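You operate a simulated robot arm through the tools that you are given. There is no shell and no other tool.

You are at the controls of a simulated robot arm. One attempt, no reset.

TASK
Tension the blue belt till the sag gauge shows 20 mm.
Fine: free each lever first, lock it after; both knobs get the same turns; the tail guard stays shut.

Only the result counts: the job must be done as asked and must still hold three seconds after the hand-in. Knocking over, shifting, dropping, spilling or breaking anything else fails it.

THE ROBOT
A 7-joint arm with a two-finger parallel gripper, fixed in place. Base frame: the origin is at the foot of the arm, x ahead of it, y to its left, z up. Units: mm, rad, N and s.
Its first joint turns from -2.601 to 2.601 rad. Payload 3.43 kg.
The tool frame sits at the grasp point between the pads (the TCP): z along the fingers, y along the line on which they close. The tips reach 30 mm beyond it. Largest opening 94 mm; finger width 28, thickness 10; the body of the gripper, 50 by 96 mm, starts 55 mm behind the TCP.
Orientation is that of the tool frame in the base frame, as a unit quaternion [w, x, y, z]. With the fingers straight down and closing along the base's y, the tool's x points along the base's -x, its y along +y and its z along -z.

THE INTERFACE
- The arm moves only by the tool nudge_tool. Its argument "plan" is text: rows parted by semicolons, each of 6 numbers parted by spaces: the shift along the base's x, y, z in mm, then the turn, a rotation vector about the base's x, y, z in rad. In form: tx ty tz ax ay az; .... A call has 1 to 20 rows; each row shifts and turns the commanded pose from where the row before left it. "fingers" is the gripper command, from -1 (fully open) to 1 (shut), values between in proportion, set as the call begins (left out, the last holds). Rows are played at 5 a second. More than 50 mm and 0.15 rad between two rows, or a gripper value outside its range, and nothing of the call is played. A pose out of reach is approached as far as the arm can. The call stops where the force on the tool passes 60 N (or 10 N more than at its start, if that is more) or the arm is blocked; 0.2 s more then pass. Each finger travels about 45 mm/s and halts on what it meets, pressing with about 31 N; the grip force reading is that of the motor and also rises with nothing between the fingers. The clock runs only during rows and for 0.2 s after the last one: add rows that do not move to give the fingers time. It gives the time, the measured TCP pose, the force on the tool (base axes), the opening and the grip force at its end, in the units of the frame above (readings bear some noise), with the torque about the TCP (base axes, N m) and any sound that the robot's microphone picked up, and new pictures: "show" is both (left out), scene, wrist or none.
- Cameras (640 x 400 px; columns grow to the right, rows downward): "scene" is fixed at [220.4, -651, 1304.5]; the picture's right is [0.27, -0.96, 0.00], its down [-0.53, -0.15, -0.84] and it looks along [0.81, 0.22, -0.55] (base axes); focal length 348 px, centre (320, 200). "wrist" rides on the gripper at [76, 14, -103] in the tool frame; the picture's right is [-0.18, 0.98, 0.00], its down [-0.75, -0.14, -0.64] and it looks along [-0.63, -0.12, 0.77] (tool axes); focal length 243 px, centre (320, 200). There is no depth. A picture from a camera that has moved, and an enlarged one, comes with that camera's place and axes in the base frame and with its lens.
- close_up(camera, box): a new picture of the part [left, top, right, bottom] of that camera's present view, enlarged. No time passes.
- close_job(): hands the job in; it is judged then, once.

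Places have to be worked out from the pictures, the camera data and where the tool is seen. Open the gripper and draw the arm clear of the work before you hand the job in, unless the task says otherwise.

The tools are called after ">>>" by a JSON object that holds its "op" and its "data". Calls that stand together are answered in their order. nudge_tool: Moves the arm, as the interface text tells. Its arguments: {"type":"object","properties":{"plan":{"type":"string"},"fingers":{"type":"number"},"show":{"type":"string","enum":["both","scene","wrist","none"]}},"required":["plan"]} The other tools are called the same way: close_up (camera, box) takes an enlarged picture of a part of a camera's view; close_job () hands the job in.

At the start:

```text
clock: 0.0
tool_pos: [711.9, -373.4, 1046.6]
ee_rot: [0.0, 0.0, 1.0, -0.002]
wrist_force: [0.1, -0.3, 0.2]
moment: [0.01, 0.02, 0.0]
width: 94.1
grasp_force: 0.0
```

scene: 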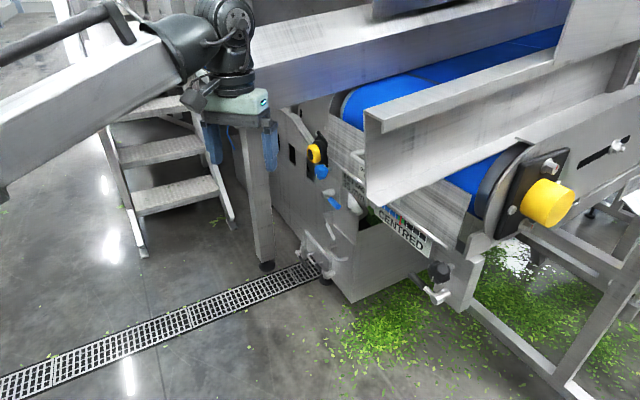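
wrist: 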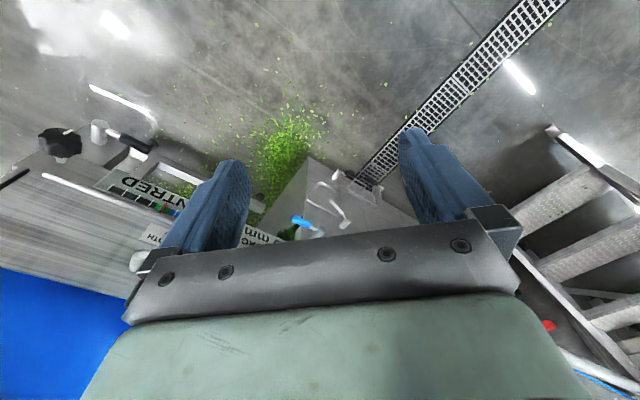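

The scene shows a conveyor tail with yellow knobs, blue levers and labels. I'll enlarge parts of both views before moving anything.

>>> {"op": "close_up", "data": {"camera": "scene", "box": [260, 90, 420, 190]}}

>>> {"op": "close_up", "data": {"camera": "scene", "box": [300, 170, 460, 310]}}

>>> {"op": "close_up", "data": {"camera": "scene", "box": [460, 120, 640, 240]}}

>>> {"op": "close_up", "data": {"camera": "wrist", "box": [0, 90, 360, 310]}}

```text
4.00 times, centred on (340, 140) of scene
camera zoom: at [220.4, -651.0, 1304.5], right [0.27, -0.96, 0.0], down [-0.53, -0.15, -0.84], along [0.81, 0.22, -0.55], focal length 1392 px, centre (240, 440)
```

zoom: 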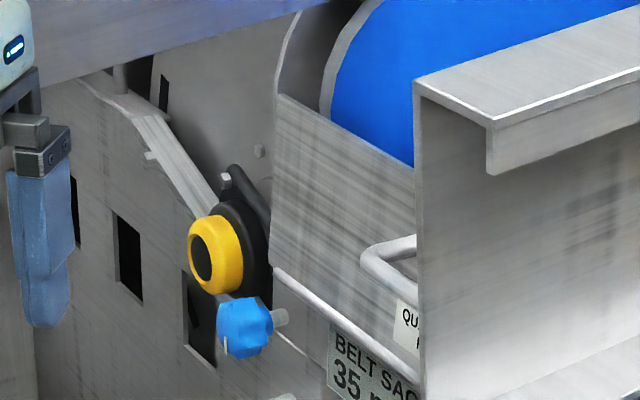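

```text
2.86 times, centred on (380, 240) of scene
camera zoom: at [220.4, -651.0, 1304.5], right [0.27, -0.96, 0.0], down [-0.53, -0.15, -0.84], along [0.81, 0.22, -0.55], focal length 994 px, centre (149, 86)
```

zoom: 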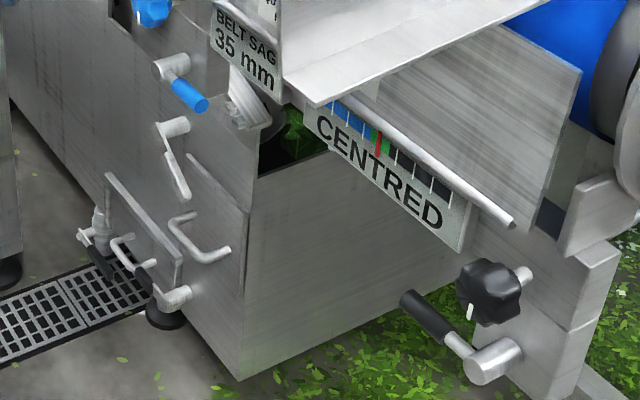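

```text
3.33 times, centred on (550, 180) of scene
camera zoom: at [220.4, -651.0, 1304.5], right [0.27, -0.96, 0.0], down [-0.53, -0.15, -0.84], along [0.81, 0.22, -0.55], focal length 1160 px, centre (-447, 267)
```

zoom: 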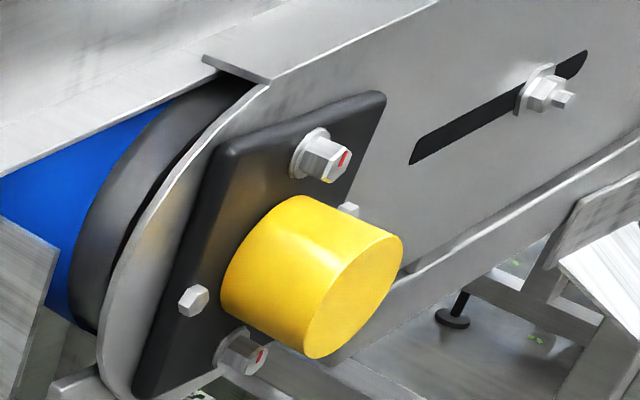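

```text
1.78 times, centred on (180, 200) of wrist
camera zoom: at [636.7, -359.5, 1149.0], right [0.18, 0.98, 0.0], down [0.75, -0.14, 0.64], along [0.63, -0.12, -0.77], focal length 431 px, centre (569, 200)
```

zoom: 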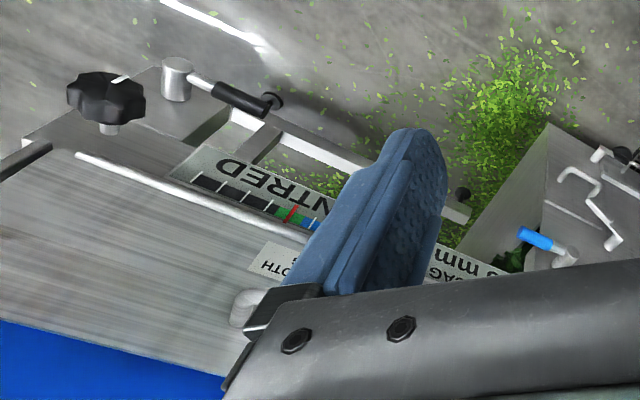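

I can make out two knob/lever pairs: a blue one far left near (1027,-435,849) and a black one right near (722,-740,843). The sag gauge reads 35 mm. I'll yaw the hand in place to point the wrist camera squarely at the tail before going near it.

>>> {"op": "nudge_tool", "data": {"plan": "0 0 0 0 0 -0.15; 0 0 0 0 0 -0.15; 0 0 0 0 0 -0.15; 0 0 0 0 0 -0.15; 0 0 0 0 0 0", "show": "both"}}

```text
clock: 1.2
tool_pos: [712.3, -373.4, 1047.6]
ee_rot: [-0.001, 0.296, 0.955, -0.001]
wrist_force: [0.4, -0.1, -1.0]
moment: [0.01, 0.01, 0.01]
width: 94.0
grasp_force: 0.1
camera wrist: at [658.1, -319.0, 1149.4], right [0.71, 0.71, 0.0], down [0.54, -0.54, 0.64], along [0.45, -0.46, -0.77], focal length 243 px, centre (320, 200)
```

scene: 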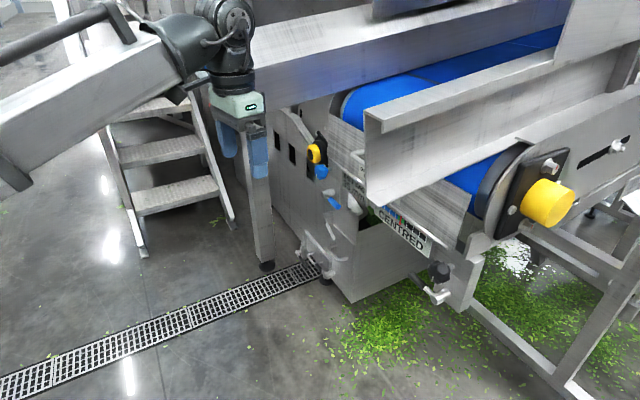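
wrist: 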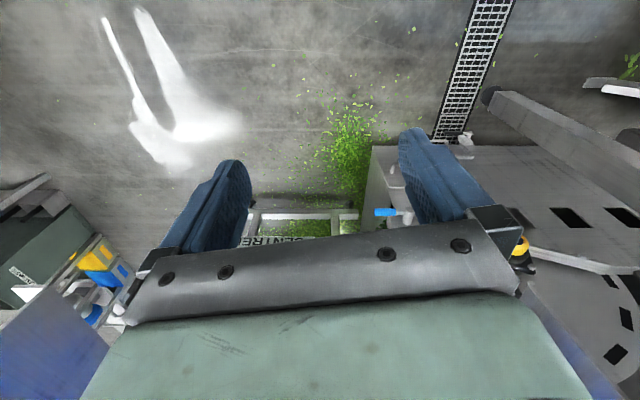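

The tail faces azimuth -45°, so the view is now square to it, but the palm hides the labels. I'll tilt the tool forward about 0.45 rad and back off slightly to bring the labels clear of the palm.

>>> {"op": "nudge_tool", "data": {"plan": "-10 10 0 -0.106 -0.106 0; -10 10 0 -0.106 -0.106 0; -10 10 0 -0.106 -0.106 0; 0 0 0 0 0 0", "show": "both"}}

```text
clock: 2.2
tool_pos: [681.7, -344.3, 1047.2]
ee_rot: [0.197, 0.289, 0.931, -0.106]
wrist_force: [0.4, -0.1, 0.9]
moment: [-0.02, -0.04, 0.01]
width: 93.9
grasp_force: 0.1
camera wrist: at [602.3, -263.0, 1105.1], right [0.71, 0.71, 0.0], down [0.29, -0.29, 0.91], along [0.64, -0.65, -0.41], focal length 243 px, centre (320, 200)
```

scene: 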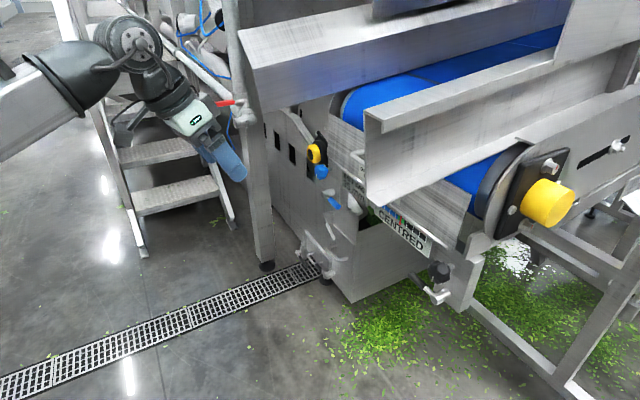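
wrist: 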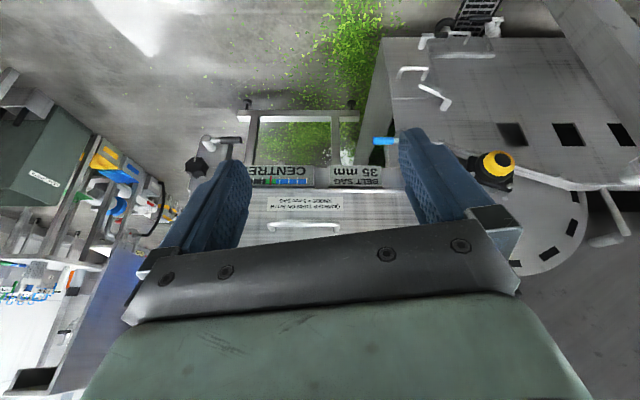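

The tail face is now in view between the fingers, upside down. I'll enlarge the labels, both knob/lever pairs and the surroundings.

>>> {"op": "close_up", "data": {"camera": "wrist", "box": [230, 150, 410, 240]}}

>>> {"op": "close_up", "data": {"camera": "wrist", "box": [160, 110, 270, 210]}}

>>> {"op": "close_up", "data": {"camera": "wrist", "box": [350, 110, 530, 210]}}

>>> {"op": "close_up", "data": {"camera": "wrist", "box": [0, 50, 200, 200]}}

```text
3.56 times, centred on (320, 195) of wrist
camera zoom: at [602.3, -263.0, 1105.1], right [0.71, 0.71, 0.0], down [0.29, -0.29, 0.91], along [0.64, -0.65, -0.41], focal length 863 px, centre (320, 218)
```

zoom: 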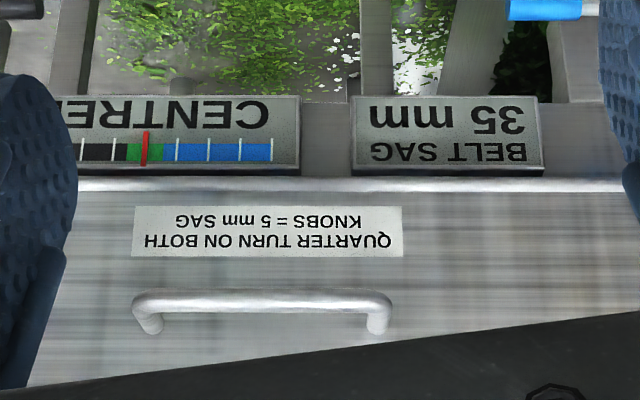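

```text
4.00 times, centred on (215, 160) of wrist
camera zoom: at [602.3, -263.0, 1105.1], right [0.71, 0.71, 0.0], down [0.29, -0.29, 0.91], along [0.64, -0.65, -0.41], focal length 970 px, centre (740, 360)
```

zoom: 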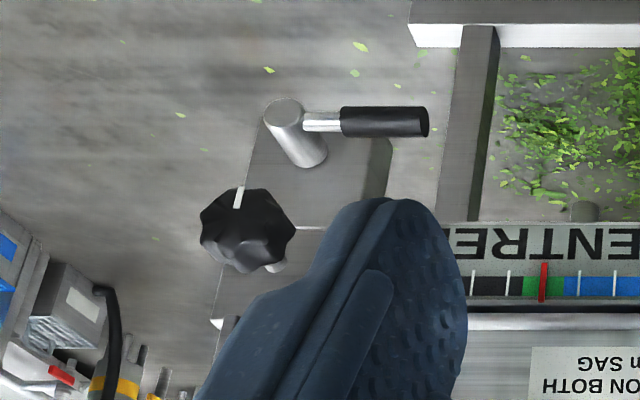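

```text
3.56 times, centred on (440, 160) of wrist
camera zoom: at [602.3, -263.0, 1105.1], right [0.71, 0.71, 0.0], down [0.29, -0.29, 0.91], along [0.64, -0.65, -0.41], focal length 863 px, centre (-107, 342)
```

zoom: 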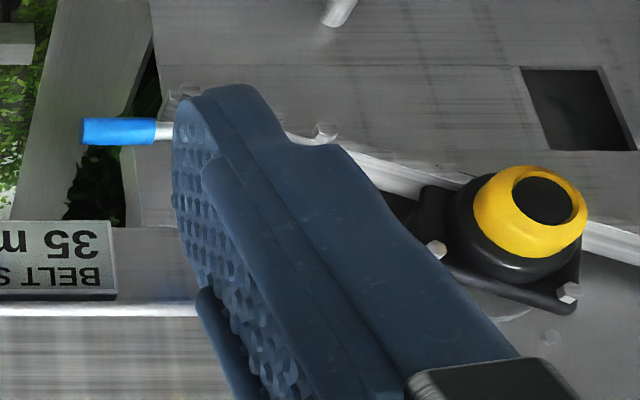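

```text
2.67 times, centred on (100, 125) of wrist
camera zoom: at [602.3, -263.0, 1105.1], right [0.71, 0.71, 0.0], down [0.29, -0.29, 0.91], along [0.64, -0.65, -0.41], focal length 647 px, centre (907, 400)
```

zoom: 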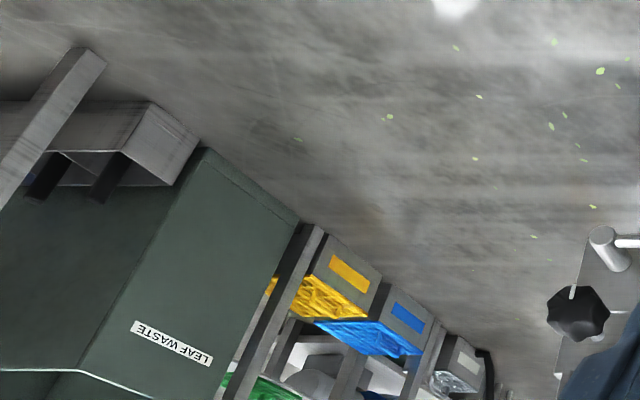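

The label reads "QUARTER TURN ON BOTH KNOBS = 5 mm SAG", so 35 to 20 mm is three quarter turns on each knob. Each knob has a white pointer, and the right pair is black while the left is blue. Next I'll check the obstacles: the side channels and the hinge.

>>> {"op": "close_up", "data": {"camera": "wrist", "box": [0, 220, 200, 400]}}

>>> {"op": "close_up", "data": {"camera": "scene", "box": [340, 80, 580, 240]}}

>>> {"op": "close_up", "data": {"camera": "wrist", "box": [380, 0, 640, 160]}}

>>> {"op": "close_up", "data": {"camera": "scene", "box": [400, 240, 480, 310]}}

>>> {"op": "close_up", "data": {"camera": "scene", "box": [300, 140, 360, 220]}}

```text
2.22 times, centred on (100, 310) of wrist
camera zoom: at [602.3, -263.0, 1105.1], right [0.71, 0.71, 0.0], down [0.29, -0.29, 0.91], along [0.64, -0.65, -0.41], focal length 539 px, centre (809, -44)
```

zoom: 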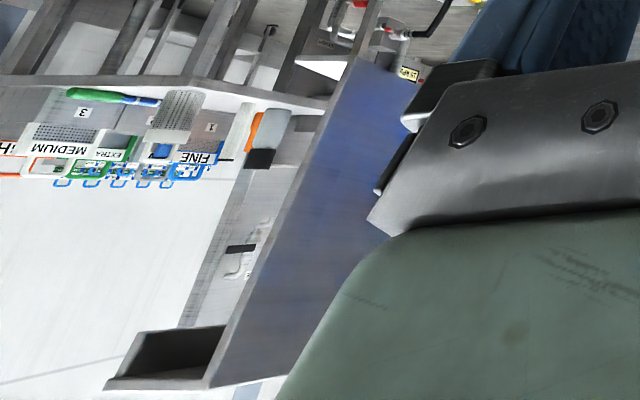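

```text
2.50 times, centred on (460, 160) of scene
camera zoom: at [220.4, -651.0, 1304.5], right [0.27, -0.96, 0.0], down [-0.53, -0.15, -0.84], along [0.81, 0.22, -0.55], focal length 870 px, centre (-30, 300)
```

zoom: 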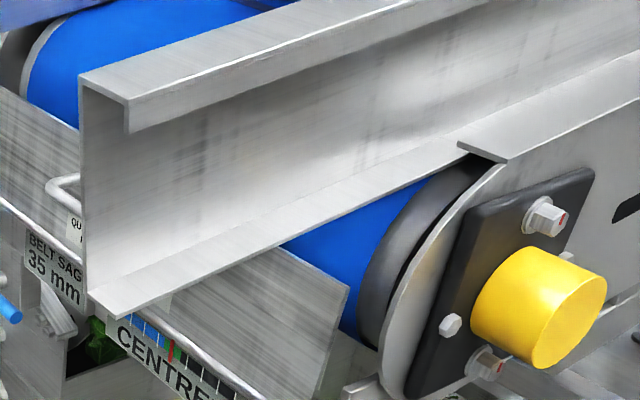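

```text
2.46 times, centred on (510, 80) of wrist
camera zoom: at [602.3, -263.0, 1105.1], right [0.71, 0.71, 0.0], down [0.29, -0.29, 0.91], along [0.64, -0.65, -0.41], focal length 597 px, centre (-148, 495)
```

zoom: 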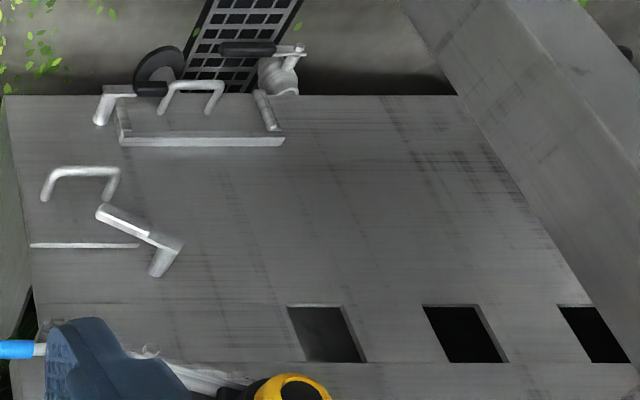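

```text
5.71 times, centred on (440, 275) of scene
camera zoom: at [220.4, -651.0, 1304.5], right [0.27, -0.96, 0.0], down [-0.53, -0.15, -0.84], along [0.81, 0.22, -0.55], focal length 1988 px, centre (-366, -229)
```

zoom: 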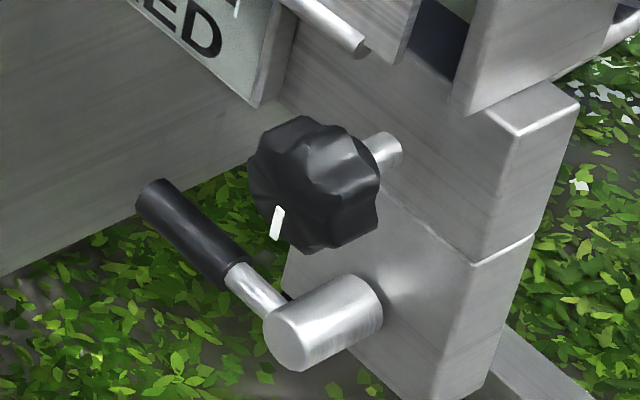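

```text
5.00 times, centred on (330, 180) of scene
camera zoom: at [220.4, -651.0, 1304.5], right [0.27, -0.96, 0.0], down [-0.53, -0.15, -0.84], along [0.81, 0.22, -0.55], focal length 1740 px, centre (270, 300)
```

zoom: 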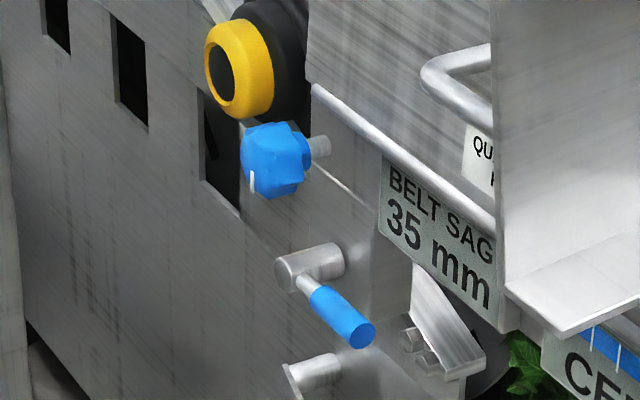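

Right C-channel's robot-side end works out at about (625,-602), z 1044 to 1168, so it overhangs the black knob. The left side has a similar channel plus a post in front, so I'll enlarge that area to place it.

>>> {"op": "close_up", "data": {"camera": "scene", "box": [200, 0, 360, 130]}}

>>> {"op": "close_up", "data": {"camera": "scene", "box": [200, 100, 340, 290]}}

>>> {"op": "close_up", "data": {"camera": "wrist", "box": [500, 0, 640, 300]}}

```text
3.08 times, centred on (280, 65) of scene
camera zoom: at [220.4, -651.0, 1304.5], right [0.27, -0.96, 0.0], down [-0.53, -0.15, -0.84], along [0.81, 0.22, -0.55], focal length 1070 px, centre (443, 615)
```

zoom: 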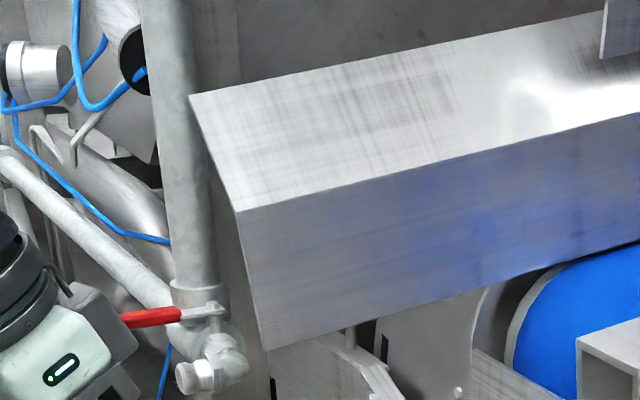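

```text
2.11 times, centred on (270, 195) of scene
camera zoom: at [220.4, -651.0, 1304.5], right [0.27, -0.96, 0.0], down [-0.53, -0.15, -0.84], along [0.81, 0.22, -0.55], focal length 732 px, centre (425, 210)
```

zoom: 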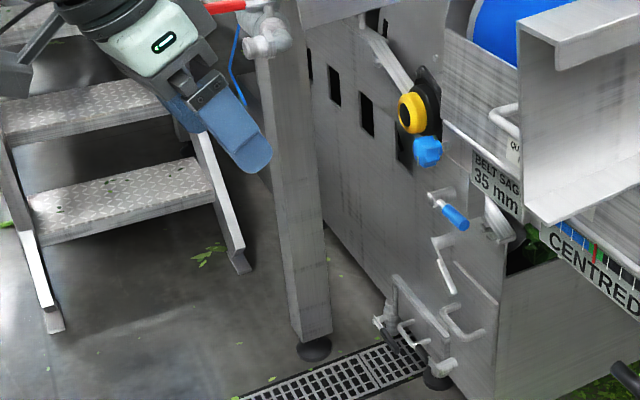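

```text
1.33 times, centred on (570, 150) of wrist
camera zoom: at [602.3, -263.0, 1105.1], right [0.71, 0.71, 0.0], down [0.29, -0.29, 0.91], along [0.64, -0.65, -0.41], focal length 324 px, centre (-13, 267)
```

zoom: 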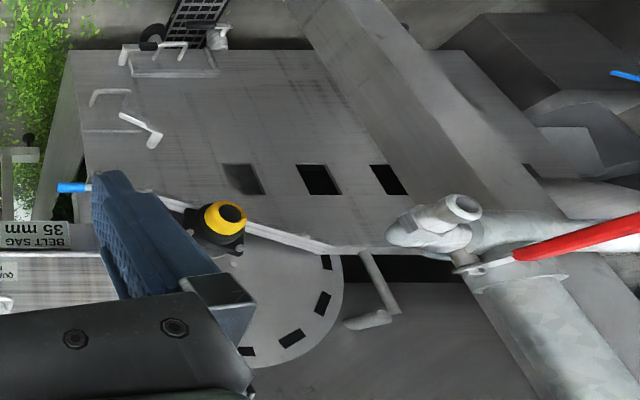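

The left post and valve sit far off at about (1336,-81), so they're no obstacle; the channels (z above about 1040) are. I'll tilt the tool to horizontal along (0.707,-0.707,0) and lower it while still well in front of the machine.

>>> {"op": "nudge_tool", "data": {"plan": "0 0 -10 -0.106 -0.106 0; 0 0 -10 -0.106 -0.106 0; 0 0 -10 -0.106 -0.106 0; 0 0 -10 -0.106 -0.106 0; 0 0 -10 -0.106 -0.106 0; 0 0 -10 -0.106 -0.106 0; 0 0 -10 -0.106 -0.106 0; 0 0 -10 -0.05 -0.05 0; 0 0 0 0 0 0", "show": "both"}}

```text
clock: 4.2
tool_pos: [682.6, -343.7, 965.5]
ee_rot: [0.625, 0.21, 0.675, -0.33]
wrist_force: [-0.5, 0.0, -0.4]
moment: [0.0, 0.01, 0.05]
width: 93.9
grasp_force: 0.1
camera wrist: at [610.2, -272.0, 888.7], right [0.71, 0.71, 0.0], down [-0.45, 0.45, 0.77], along [0.54, -0.54, 0.64], focal length 243 px, centre (320, 200)
```

scene: 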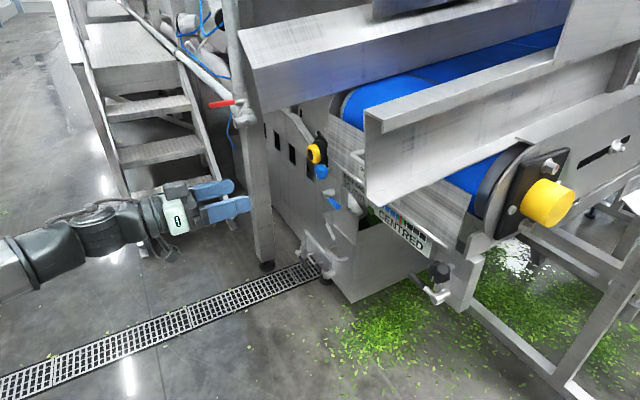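
wrist: 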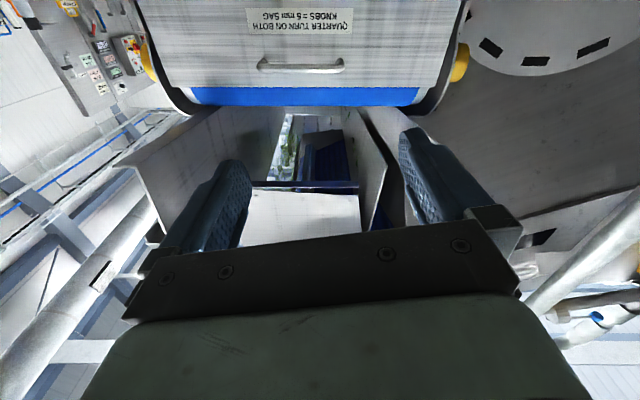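

Tool is now horizontal along the conveyor axis. I'll test the roll range with +90° about the tool axis, which I need for the black lever.

>>> {"op": "nudge_tool", "data": {"plan": "0 0 0 0.106 -0.106 0; 0 0 0 0.106 -0.106 0; 0 0 0 0.106 -0.106 0; 0 0 0 0.106 -0.106 0; 0 0 0 0.106 -0.106 0; 0 0 0 0.106 -0.106 0; 0 0 0 0.106 -0.106 0; 0 0 0 0.106 -0.106 0; 0 0 0 0.106 -0.106 0; 0 0 0 0.106 -0.106 0; 0 0 0 0.0502 -0.0502 0; 0 0 0 0 0 0", "show": "both"}}

```text
clock: 6.8
tool_pos: [683.1, -343.2, 978.9]
ee_rot: [0.67, 0.63, 0.333, 0.206]
wrist_force: [0.1, -0.7, -0.1]
moment: [0.02, -0.02, -0.01]
width: 94.1
grasp_force: 0.1
out of reach, approached as far as the arm can: row 11
camera wrist: at [665.7, -216.2, 979.2], right [0.01, -0.01, 1.0], down [-1.0, -0.09, 0.01], along [0.09, -1.0, -0.01], focal length 243 px, centre (320, 200)
```

scene: 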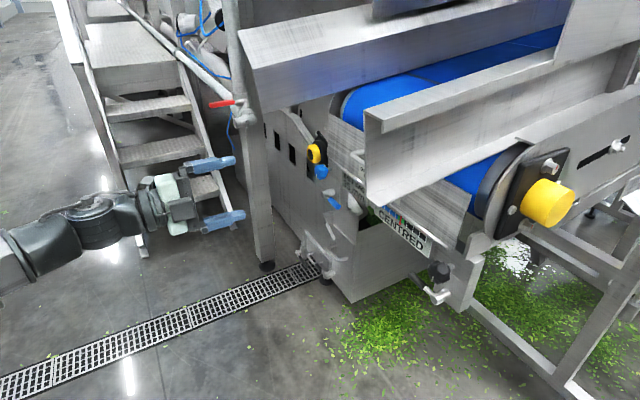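
wrist: 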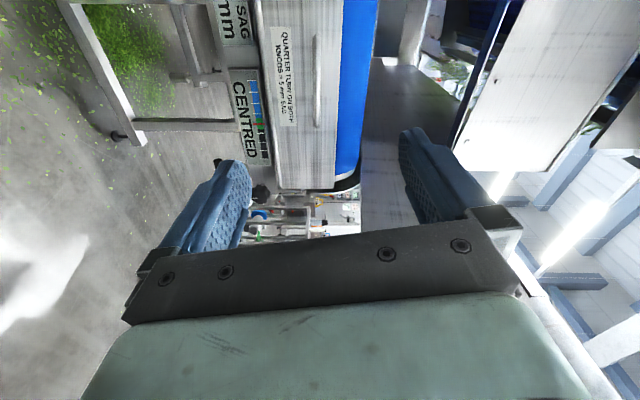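

Roll reaches its limit near +80°, so I'll use the negative side, from -90° to -180°. I'll roll back while moving to a pre-pose in front of the black lever, whose handle I place near (770,-715,768).

>>> {"op": "nudge_tool", "data": {"plan": "0 -14 -10 -0.106 0.106 0; 0 -14 -10 -0.106 0.106 0; 0 -14 -10 -0.106 0.106 0; 0 -14 -10 -0.106 0.106 0; 0 -14 -10 -0.106 0.106 0; 0 -14 -10 -0.106 0.106 0; 0 -14 -10 -0.106 0.106 0; 0 -14 -10 -0.106 0.106 0; 0 -14 -10 -0.106 0.106 0; 0 -14 -10 -0.106 0.106 0; 0 -14 -10 -0.106 0.106 0; 0 -14 -10 -0.106 0.106 0; 0 -14 -10 -0.106 0.106 0; 0 -14 -10 -0.106 0.106 0; 0 -14 -10 -0.106 0.106 0; 0 -14 -10 -0.106 0.106 0; 0 -14 -10 -0.106 0.106 0; 0 -14 -10 -0.106 0.106 0; 0 -14 -10 -0.106 0.106 0; 0 0 0 0 0 0", "show": "both"}}

```text
clock: 11.0
tool_pos: [699.1, -591.2, 794.6]
ee_rot: [0.3, -0.23, 0.669, -0.64]
wrist_force: [-0.6, -0.8, -0.8]
moment: [0.0, 0.0, -0.01]
width: 94.1
grasp_force: 0.0
out of reach, approached as far as the arm can: row 17, 18, 19
camera wrist: at [575.0, -570.5, 772.6], right [0.21, 0.2, -0.96], down [0.08, 0.97, 0.22], along [0.98, -0.12, 0.18], focal length 243 px, centre (320, 200)
```

scene: 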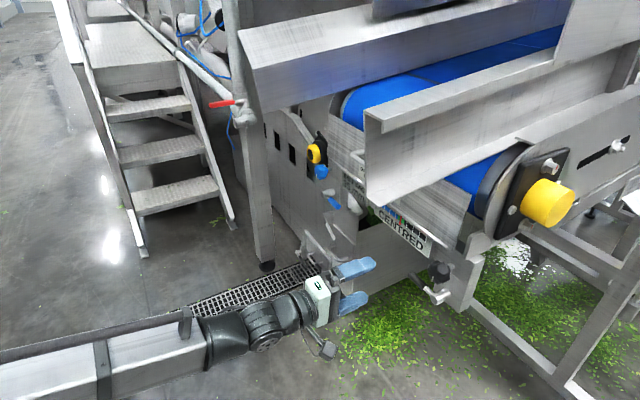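
wrist: 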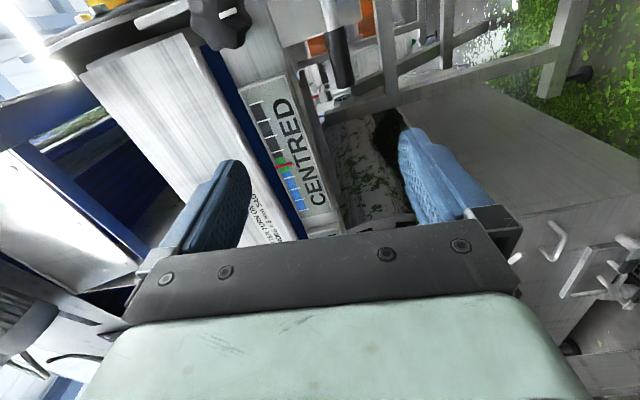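

Roll is now about -84° with the tool axis still along the conveyor, but the last rows fell about 24 mm short. I'll test what limits it by stepping forward along the tool axis and sideways.

>>> {"op": "nudge_tool", "data": {"plan": "14 -14 0 0 0 0; 14 -14 0 0 0 0; 0 0 0 0 0 0", "show": "none"}}

>>> {"op": "nudge_tool", "data": {"plan": "-10 -10 0 0 0 0; -10 -10 0 0 0 0; 0 0 0 0 0 0", "show": "none"}}

```text
clock: 11.8
tool_pos: [733.0, -615.5, 796.6]
ee_rot: [0.303, -0.231, 0.669, -0.639]
wrist_force: [-0.4, -0.4, 0.0]
moment: [0.02, 0.02, 0.02]
width: 94.0
grasp_force: 0.1
out of reach, approached as far as the arm can: row 1
```

```text
clock: 12.6
tool_pos: [726.0, -623.1, 799.4]
ee_rot: [0.299, -0.229, 0.669, -0.641]
wrist_force: [-0.6, 0.3, -0.5]
moment: [0.03, 0.01, -0.04]
width: 93.8
grasp_force: 0.1
out of reach, approached as far as the arm can: row 1, 2
```

Sideways toward the black side is blocked at this roll. I'll roll back 45° and try the sideways motion again, to see whether roll is the limiting joint.

>>> {"op": "nudge_tool", "data": {"plan": "0 0 0 0.106 -0.106 0; 0 0 0 0.106 -0.106 0; 0 0 0 0.106 -0.106 0; 0 0 0 0.106 -0.106 0; 0 0 0 0.106 -0.106 0; 0 0 0 0 0 0", "show": "none"}}

>>> {"op": "nudge_tool", "data": {"plan": "-10 -10 0 0 0 0; -10 -10 0 0 0 0; 0 0 0 0 0 0", "show": "scene"}}

```text
clock: 14.0
tool_pos: [732.4, -618.2, 802.0]
ee_rot: [0.515, 0.029, 0.707, -0.485]
wrist_force: [0.8, -0.3, 1.3]
moment: [0.01, 0.03, 0.02]
width: 94.0
grasp_force: 0.0
out of reach, approached as far as the arm can: row 1
```

```text
clock: 14.8
tool_pos: [725.3, -626.8, 806.2]
ee_rot: [0.511, 0.033, 0.708, -0.486]
wrist_force: [-0.4, -0.9, -0.3]
moment: [0.01, 0.0, -0.05]
width: 94.1
grasp_force: 0.0
out of reach, approached as far as the arm can: row 1, 2
```

scene: 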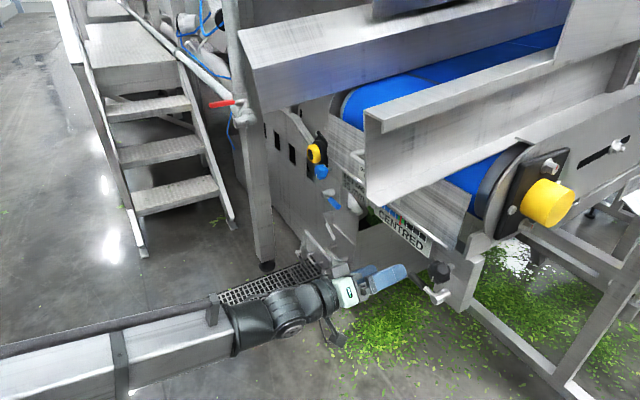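

Roll isn't the limit. It looks like the wrist bent sideways through its straight position and ran out of joint range. I'll retrace to the earlier pose, then later pitch up with the hand exactly in the arm's plane at azimuth -45°.

>>> {"op": "nudge_tool", "data": {"plan": "-14 14 16 0.0504 -0.0504 0; -14 14 16 0.0504 -0.0504 0; -14 14 16 0.0504 -0.0504 0; 0 30 16 0.0504 -0.0504 0; 0 30 16 0.0504 -0.0504 0; 0 30 16 0.0504 -0.0504 0; 0 30 16 0.0504 -0.0504 0; 0 30 16 0.0504 -0.0504 0; 0 30 16 0.0504 -0.0504 0; 0 30 16 0.0504 -0.0504 0; 0 30 10 0 0 0; 0 0 0 0 0 0", "show": "scene"}}

```text
clock: 17.4
tool_pos: [681.6, -342.6, 976.3]
ee_rot: [0.652, 0.272, 0.654, -0.271]
wrist_force: [-0.1, -0.5, -0.2]
moment: [-0.02, -0.01, 0.0]
width: 94.0
grasp_force: 0.1
```

scene: 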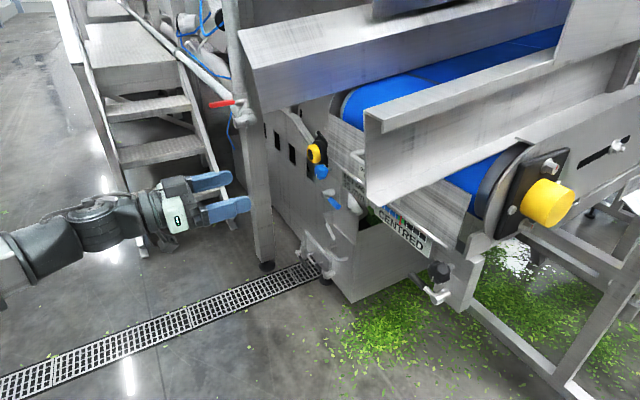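

Back at the earlier pose. Now I'll pitch the tool back down while moving into the arm's vertical plane, about (530,-530,1047), clear of the right channel end.

>>> {"op": "nudge_tool", "data": {"plan": "0 0 10 0.099 0.099 0; 0 0 10 0.099 0.099 0; 0 0 10 0.099 0.099 0; 0 0 10 0.099 0.099 0; 0 0 10 0.099 0.099 0; 0 0 10 0.099 0.099 0; 0 0 10 0.099 0.099 0; 0 0 10 0.099 0.099 0; -19 -23 0 0 0 0; -19 -23 0 0 0 0; -19 -23 0 0 0 0; -19 -23 0 0 0 0; -19 -23 0 0 0 0; -19 -24 0 0 0 0; -19 -24 0 0 0 0; -19 -24 0 0 0 0; 0 0 0 0 0 0", "show": "both"}}

```text
clock: 21.0
tool_pos: [531.5, -531.2, 1056.6]
ee_rot: [0.206, 0.374, 0.9, -0.087]
wrist_force: [0.2, 0.2, -0.5]
moment: [0.04, -0.02, 0.02]
width: 94.0
grasp_force: 0.0
camera wrist: at [461.3, -441.7, 1116.3], right [0.81, 0.58, 0.08], down [0.18, -0.38, 0.91], along [0.55, -0.72, -0.42], focal length 243 px, centre (320, 200)
```

scene: 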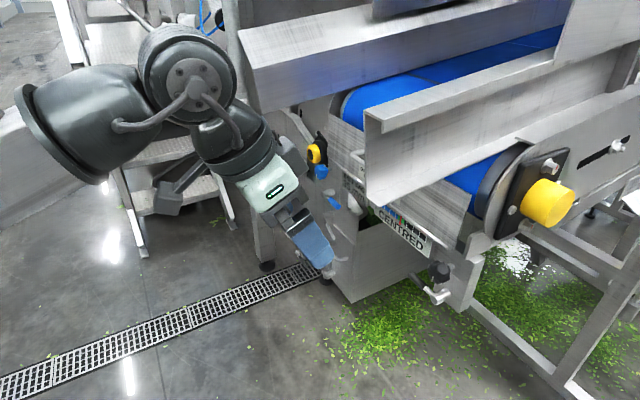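
wrist: 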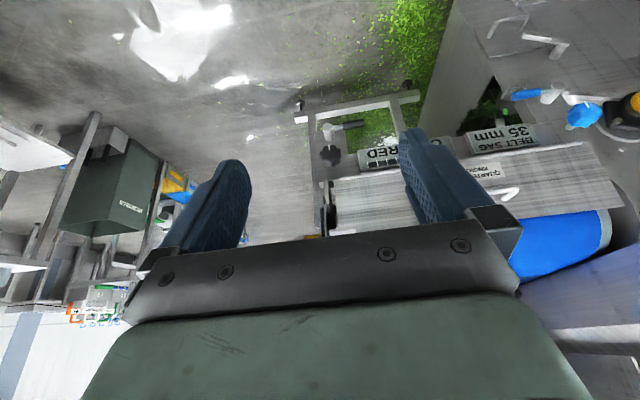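

The tool is now in the arm's vertical plane at azimuth -45°. I'll pitch up to horizontal here and check whether the arm follows without reach warnings.

>>> {"op": "nudge_tool", "data": {"plan": "0 0 0 -0.106 -0.106 0; 0 0 0 -0.106 -0.106 0; 0 0 0 -0.106 -0.106 0; 0 0 0 -0.106 -0.106 0; 0 0 0 -0.106 -0.106 0; 0 0 0 -0.106 -0.106 0; 0 0 0 -0.106 -0.106 0; 0 0 0 -0.05 -0.05 0; 0 0 0 0 0 0", "show": "scene"}}

```text
clock: 23.0
tool_pos: [528.7, -530.4, 1055.6]
ee_rot: [0.653, 0.272, 0.652, -0.272]
wrist_force: [0.0, 0.2, 0.0]
moment: [0.01, 0.0, 0.0]
width: 94.0
grasp_force: 0.0
```

scene: 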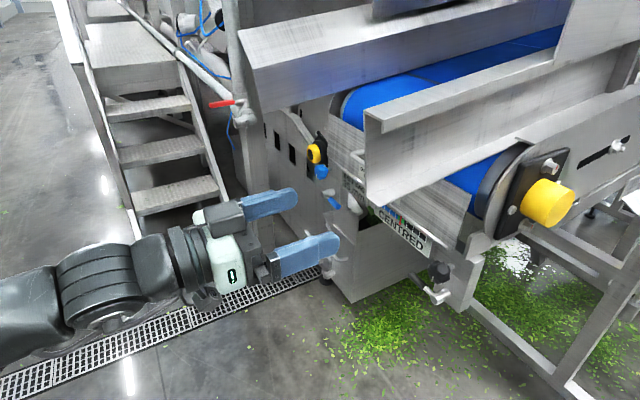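

Horizontal now, with no reach warning. I'll drop to z of about 800 here, then move forward under the channel.

>>> {"op": "nudge_tool", "data": {"plan": "0 0 -30 0 0 0; 0 0 -30 0 0 0; 0 0 -30 0 0 0; 0 0 -30 0 0 0; 0 0 -30 0 0 0; 0 0 -30 0 0 0; 0 0 -30 0 0 0; 0 0 -30 0 0 0; 16 -16 0 0 0 0; 16 -16 0 0 0 0; 16 -16 0 0 0 0; 16 -16 0 0 0 0; 16 -16 0 0 0 0; 16 -16 0 0 0 0; 16 -16 0 0 0 0; 16 -16 0 0 0 0; 0 0 0 0 0 0", "show": "both"}}

```text
clock: 26.6
tool_pos: [651.7, -666.1, 817.7]
ee_rot: [0.653, 0.27, 0.655, -0.269]
wrist_force: [-0.1, 0.7, -0.1]
moment: [0.02, 0.02, 0.02]
width: 93.7
grasp_force: 0.0
out of reach, approached as far as the arm can: row 8
camera wrist: at [589.5, -585.1, 742.7], right [0.69, 0.7, 0.18], down [-0.55, 0.35, 0.76], along [0.46, -0.62, 0.63], focal length 243 px, centre (320, 200)
```

scene: 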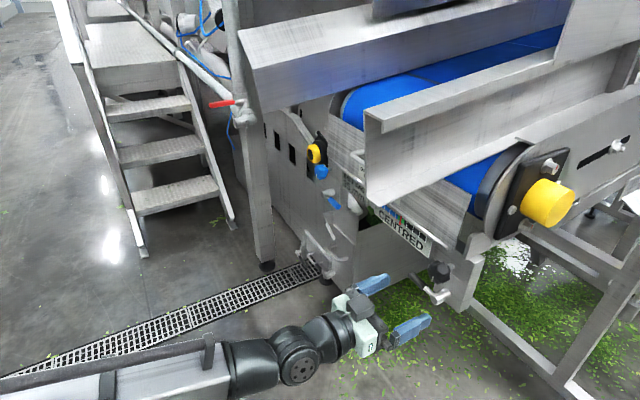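
wrist: 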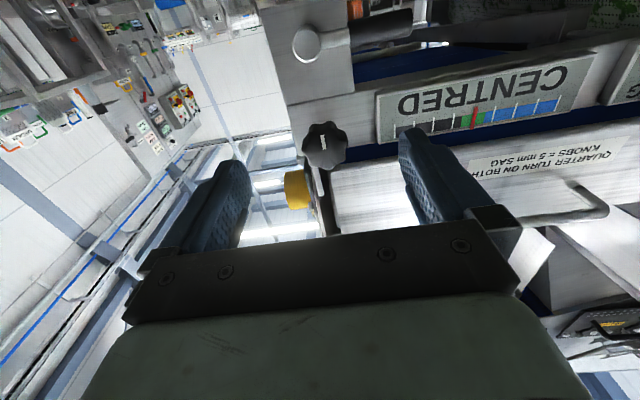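

This posture works: I'm at (652,-666,818) facing the black knob, with knob, pivot and lever all visible. I'll enlarge those parts to refine positions and look for lock markings.

>>> {"op": "close_up", "data": {"camera": "wrist", "box": [270, 0, 430, 100]}}

>>> {"op": "close_up", "data": {"camera": "wrist", "box": [270, 100, 430, 200]}}

>>> {"op": "close_up", "data": {"camera": "scene", "box": [340, 230, 500, 370]}}

```text
4.00 times, centred on (350, 50) of wrist
camera zoom: at [589.5, -585.1, 742.7], right [0.69, 0.7, 0.18], down [-0.55, 0.35, 0.76], along [0.46, -0.62, 0.63], focal length 970 px, centre (200, 800)
```

zoom: 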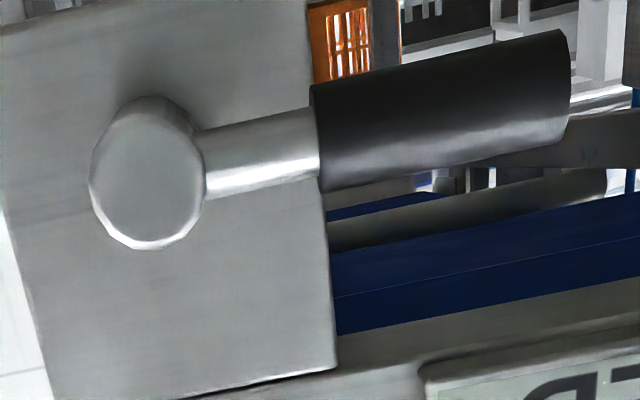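

```text
4.00 times, centred on (350, 150) of wrist
camera zoom: at [589.5, -585.1, 742.7], right [0.69, 0.7, 0.18], down [-0.55, 0.35, 0.76], along [0.46, -0.62, 0.63], focal length 970 px, centre (200, 400)
```

zoom: 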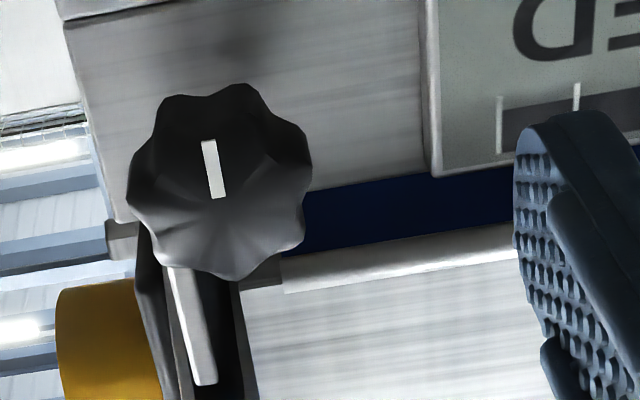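

```text
2.86 times, centred on (420, 300) of scene
camera zoom: at [220.4, -651.0, 1304.5], right [0.27, -0.96, 0.0], down [-0.53, -0.15, -0.84], along [0.81, 0.22, -0.55], focal length 994 px, centre (34, -86)
```

zoom: 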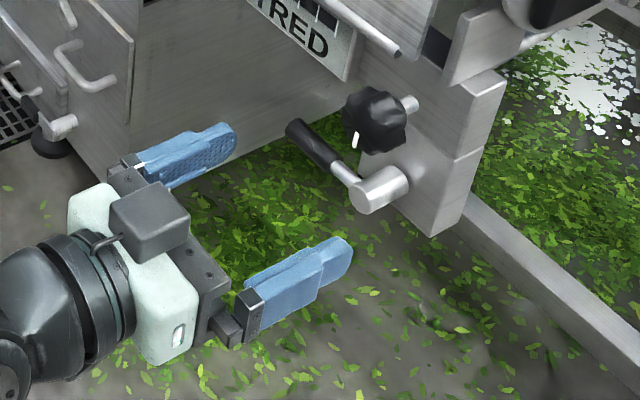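

Knob face centre refines to e1≈11, z≈841, a≈1025 (a is depth along the conveyor, e1 is sideways). The pivot sits at z≈768 and the handle's middle at about (770,-711,767). I'll test the +90° roll while shifting sideways and down to line up with the handle, still 100 mm back.

>>> {"op": "nudge_tool", "data": {"plan": "3.7 3.7 -5 0.106 -0.106 0; 3.7 3.7 -5 0.106 -0.106 0; 3.7 3.7 -5 0.106 -0.106 0; 3.7 3.7 -5 0.106 -0.106 0; 3.7 3.7 -5 0.106 -0.106 0; 3.7 3.7 -5 0.106 -0.106 0; 3.7 3.7 -5 0.106 -0.106 0; 3.7 3.7 -5 0.106 -0.106 0; 3.7 3.7 -5 0.106 -0.106 0; 3.7 3.7 -5 0.106 -0.106 0; 0 0 0 0.0502 -0.0502 0; 0 0 0 0 0 0", "show": "both"}}

```text
clock: 29.2
tool_pos: [648.8, -667.6, 783.1]
ee_rot: [0.65, 0.653, 0.275, 0.274]
wrist_force: [0.7, 0.5, 0.2]
moment: [-0.03, -0.01, -0.01]
width: 94.2
grasp_force: 0.1
out of reach, approached as far as the arm can: row 1, 2, 3, 4, 5, 6, 7, 8, 9, 10
camera wrist: at [629.1, -543.0, 797.6], right [-0.12, -0.14, 0.98], down [-0.99, -0.09, -0.14], along [0.11, -0.99, -0.12], focal length 243 px, centre (320, 200)
```

scene: 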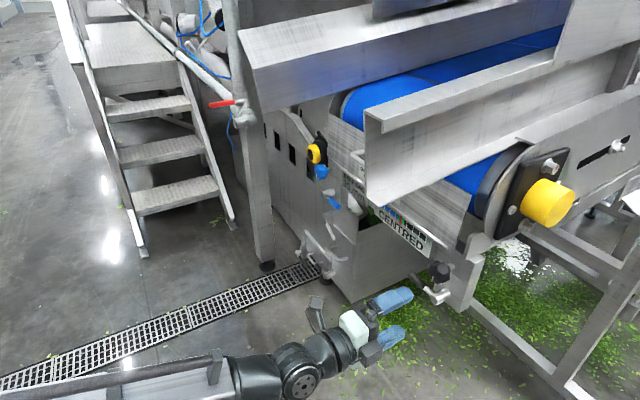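
wrist: 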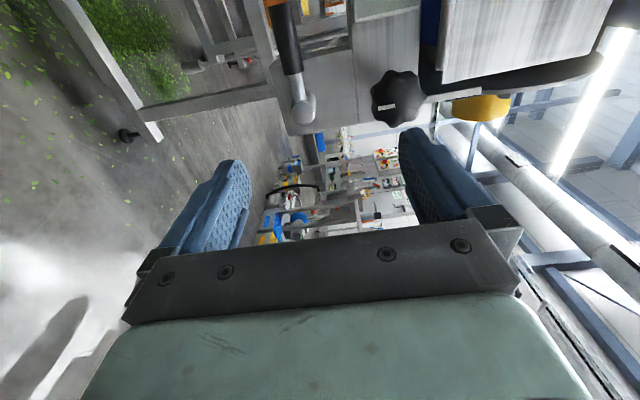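

The +90° roll works, but moving left in this posture is blocked by the wrist bend limit. Yawing the tool about 15° left should relieve that, so I'll approach the lever along azimuth -30°.

>>> {"op": "nudge_tool", "data": {"plan": "0 0 0 0 0 0.13; 0 0 0 0 0 0.132; 6 4 -4 0 0 0; 6 4 -4 0 0 0; 6 4 -4 0 0 0; 5 4 -4 0 0 0; 0 0 0 0 0 0", "show": "both"}}

```text
clock: 30.8
tool_pos: [671.9, -652.5, 766.0]
ee_rot: [0.611, 0.613, 0.355, 0.353]
wrist_force: [0.5, -0.2, 0.0]
moment: [-0.02, 0.02, -0.04]
width: 94.2
grasp_force: 0.1
camera wrist: at [621.4, -535.9, 781.4], right [-0.09, -0.16, 0.98], down [-0.93, -0.33, -0.14], along [0.35, -0.93, -0.12], focal length 243 px, centre (320, 200)
```

scene: 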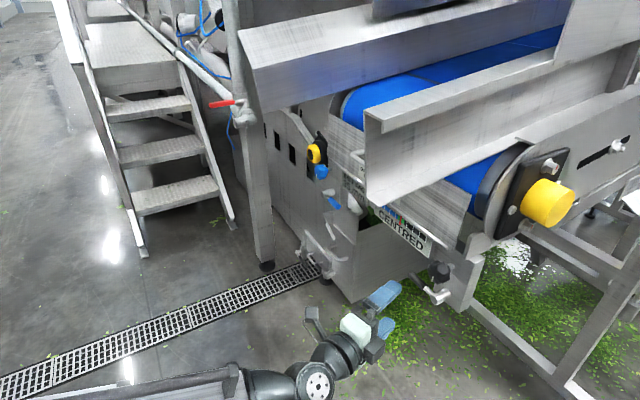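
wrist: 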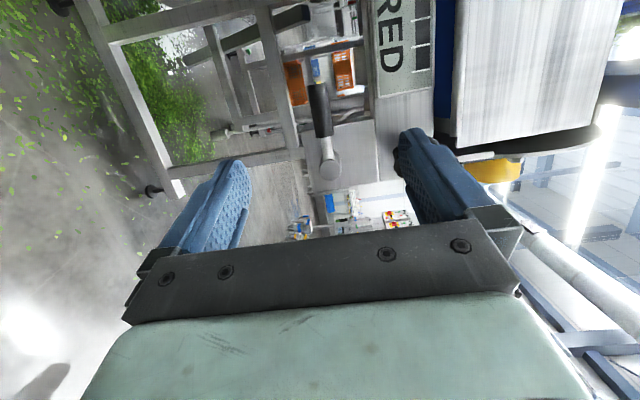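

This pose was reached exactly, and the handle recomputes to (771,-710,767), centred between the fingers. I'll narrow the fingers to about 40 mm and advance 100 mm so they straddle the handle.

>>> {"op": "nudge_tool", "data": {"plan": "0 0 0 0 0 0; 0 0 0 0 0 0; 0 0 0 0 0 0; 8.66 -5 0 0 0 0; 8.66 -5 0 0 0 0; 8.66 -5 0 0 0 0; 8.66 -5 0 0 0 0; 8.66 -5 0 0 0 0; 8.66 -5 0 0 0 0; 8.66 -5 0 0 0 0; 8.66 -5 0 0 0 0; 8.66 -5 0 0 0 0; 8.66 -5 0 0 0 0; 0 0 0 0 0 0", "fingers": 0.15, "show": "both"}}

```text
clock: 33.8
tool_pos: [760.3, -702.2, 767.1]
ee_rot: [0.611, 0.612, 0.356, 0.353]
wrist_force: [0.4, -0.4, 0.5]
moment: [-0.01, -0.01, 0.01]
width: 40.1
grasp_force: 0.1
camera wrist: at [709.0, -585.4, 781.0], right [-0.09, -0.16, 0.98], down [-0.93, -0.33, -0.14], along [0.35, -0.93, -0.12], focal length 243 px, centre (320, 200)
```

scene: 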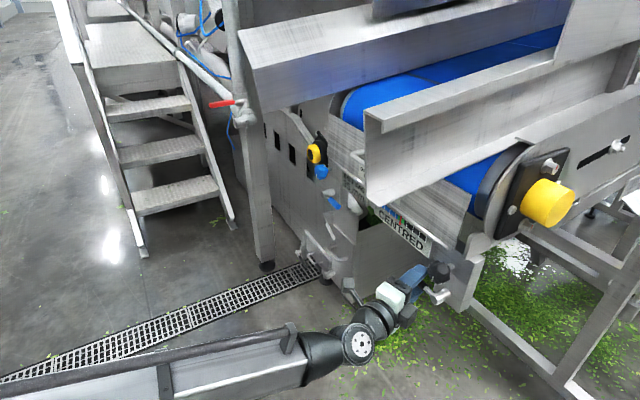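
wrist: 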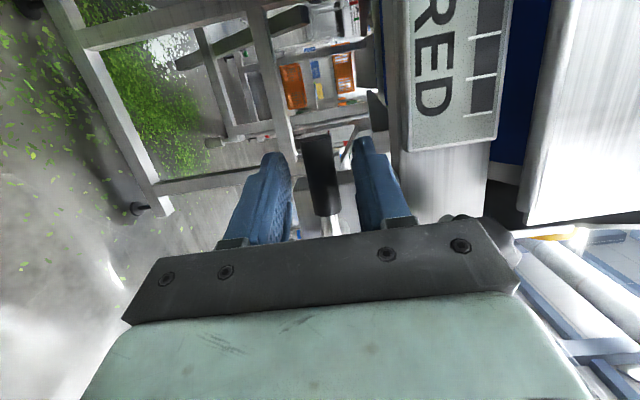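

The handle lies between the fingers with no contact force. I'll narrow to about 26 mm and try rotating downward about the pivot axis by 0.3 rad, watching the force to learn the freeing direction.

>>> {"op": "nudge_tool", "data": {"plan": "0 0 0 0 0 0; 0 0 0 0 0 0; -0.4 -0.4 -7.8 -0.106 0.106 0; -1.2 -1.2 -7.6 -0.106 0.106 0; 0 0 0 0 0 0", "fingers": 0.45, "show": "both"}}

```text
clock: 35.0
tool_pos: [758.1, -703.4, 751.8]
ee_rot: [0.631, 0.579, 0.453, 0.247]
wrist_force: [-0.6, 0.4, 1.1]
moment: [-0.02, -0.06, -0.01]
width: 26.7
grasp_force: 0.5
camera wrist: at [708.8, -585.6, 751.8], right [0.12, 0.05, 0.99], down [-0.93, -0.33, 0.13], along [0.34, -0.94, 0.01], focal length 243 px, centre (320, 200)
```

scene: 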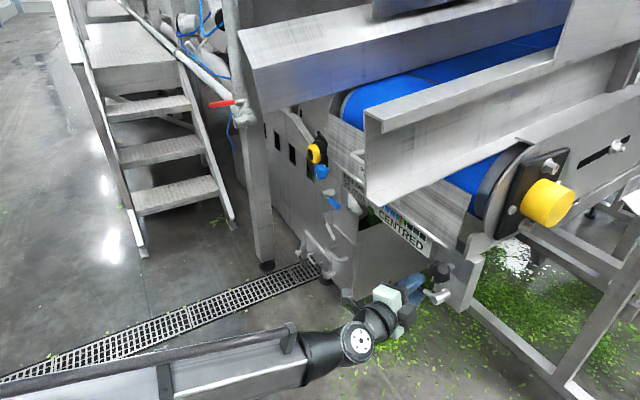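
wrist: 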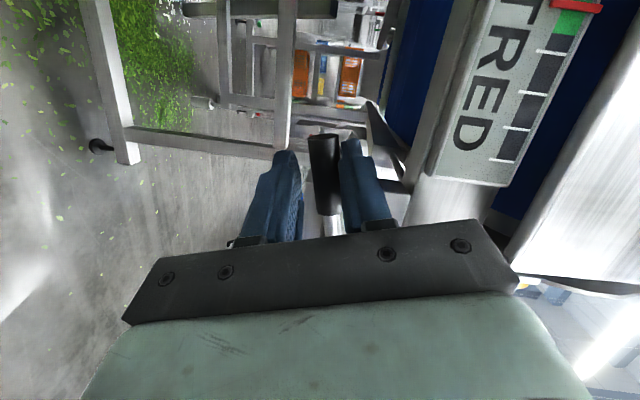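

Only about 1 N: the lever moved down with the fingers. I'll continue the arc to about 77° and check again.

>>> {"op": "nudge_tool", "data": {"plan": "-2.02 -2.02 -7.25 -0.106 0.106 0; -2.76 -2.76 -6.74 -0.106 0.106 0; -3.44 -3.44 -6.08 -0.106 0.106 0; -4.05 -4.05 -5.29 -0.106 0.106 0; -4.56 -4.56 -4.37 -0.106 0.106 0; -4.97 -4.97 -3.36 -0.106 0.106 0; -5.27 -5.27 -2.27 -0.106 0.106 0; 0 0 0 0 0 0", "show": "both"}}

```text
clock: 36.8
tool_pos: [731.3, -731.2, 715.2]
ee_rot: [0.591, 0.364, 0.703, -0.154]
wrist_force: [-0.2, 0.3, 0.4]
moment: [0.03, -0.02, 0.02]
width: 26.6
grasp_force: 0.9
camera wrist: at [664.3, -630.2, 673.5], right [0.69, 0.62, 0.39], down [-0.53, 0.07, 0.84], along [0.49, -0.79, 0.37], focal length 243 px, centre (320, 200)
```

scene: 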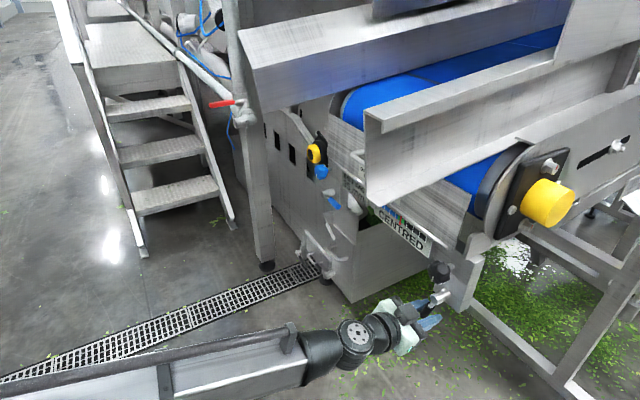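
wrist: 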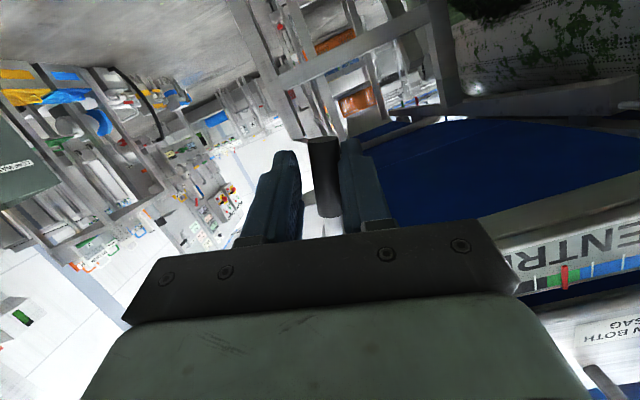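

Still smooth and nearly force-free. I'll carry on to about 97° to account for finger slack and watch for an end stop.

>>> {"op": "nudge_tool", "data": {"plan": "-5.45 -5.45 -1.13 -0.106 0.106 0; -3.67 -3.67 -0.11 -0.0707 0.0707 0; -3.66 -3.66 0.41 -0.0707 0.0707 0; 0 0 0 0 0 0", "show": "both"}}

```text
clock: 37.8
tool_pos: [719.1, -742.9, 716.5]
ee_rot: [0.542, 0.266, 0.747, -0.279]
wrist_force: [14.1, 9.7, 5.6]
moment: [0.1, -0.51, 0.14]
width: 34.6
grasp_force: 7.8
camera wrist: at [640.8, -653.7, 668.1], right [0.74, 0.67, 0.05], down [-0.32, 0.28, 0.9], along [0.59, -0.68, 0.42], focal length 243 px, centre (320, 200)
```

scene: 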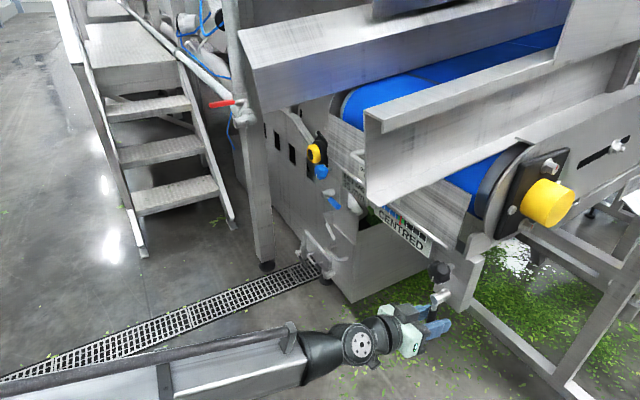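
wrist: 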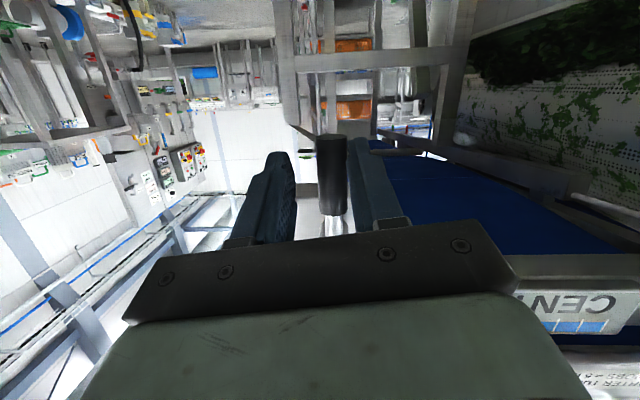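

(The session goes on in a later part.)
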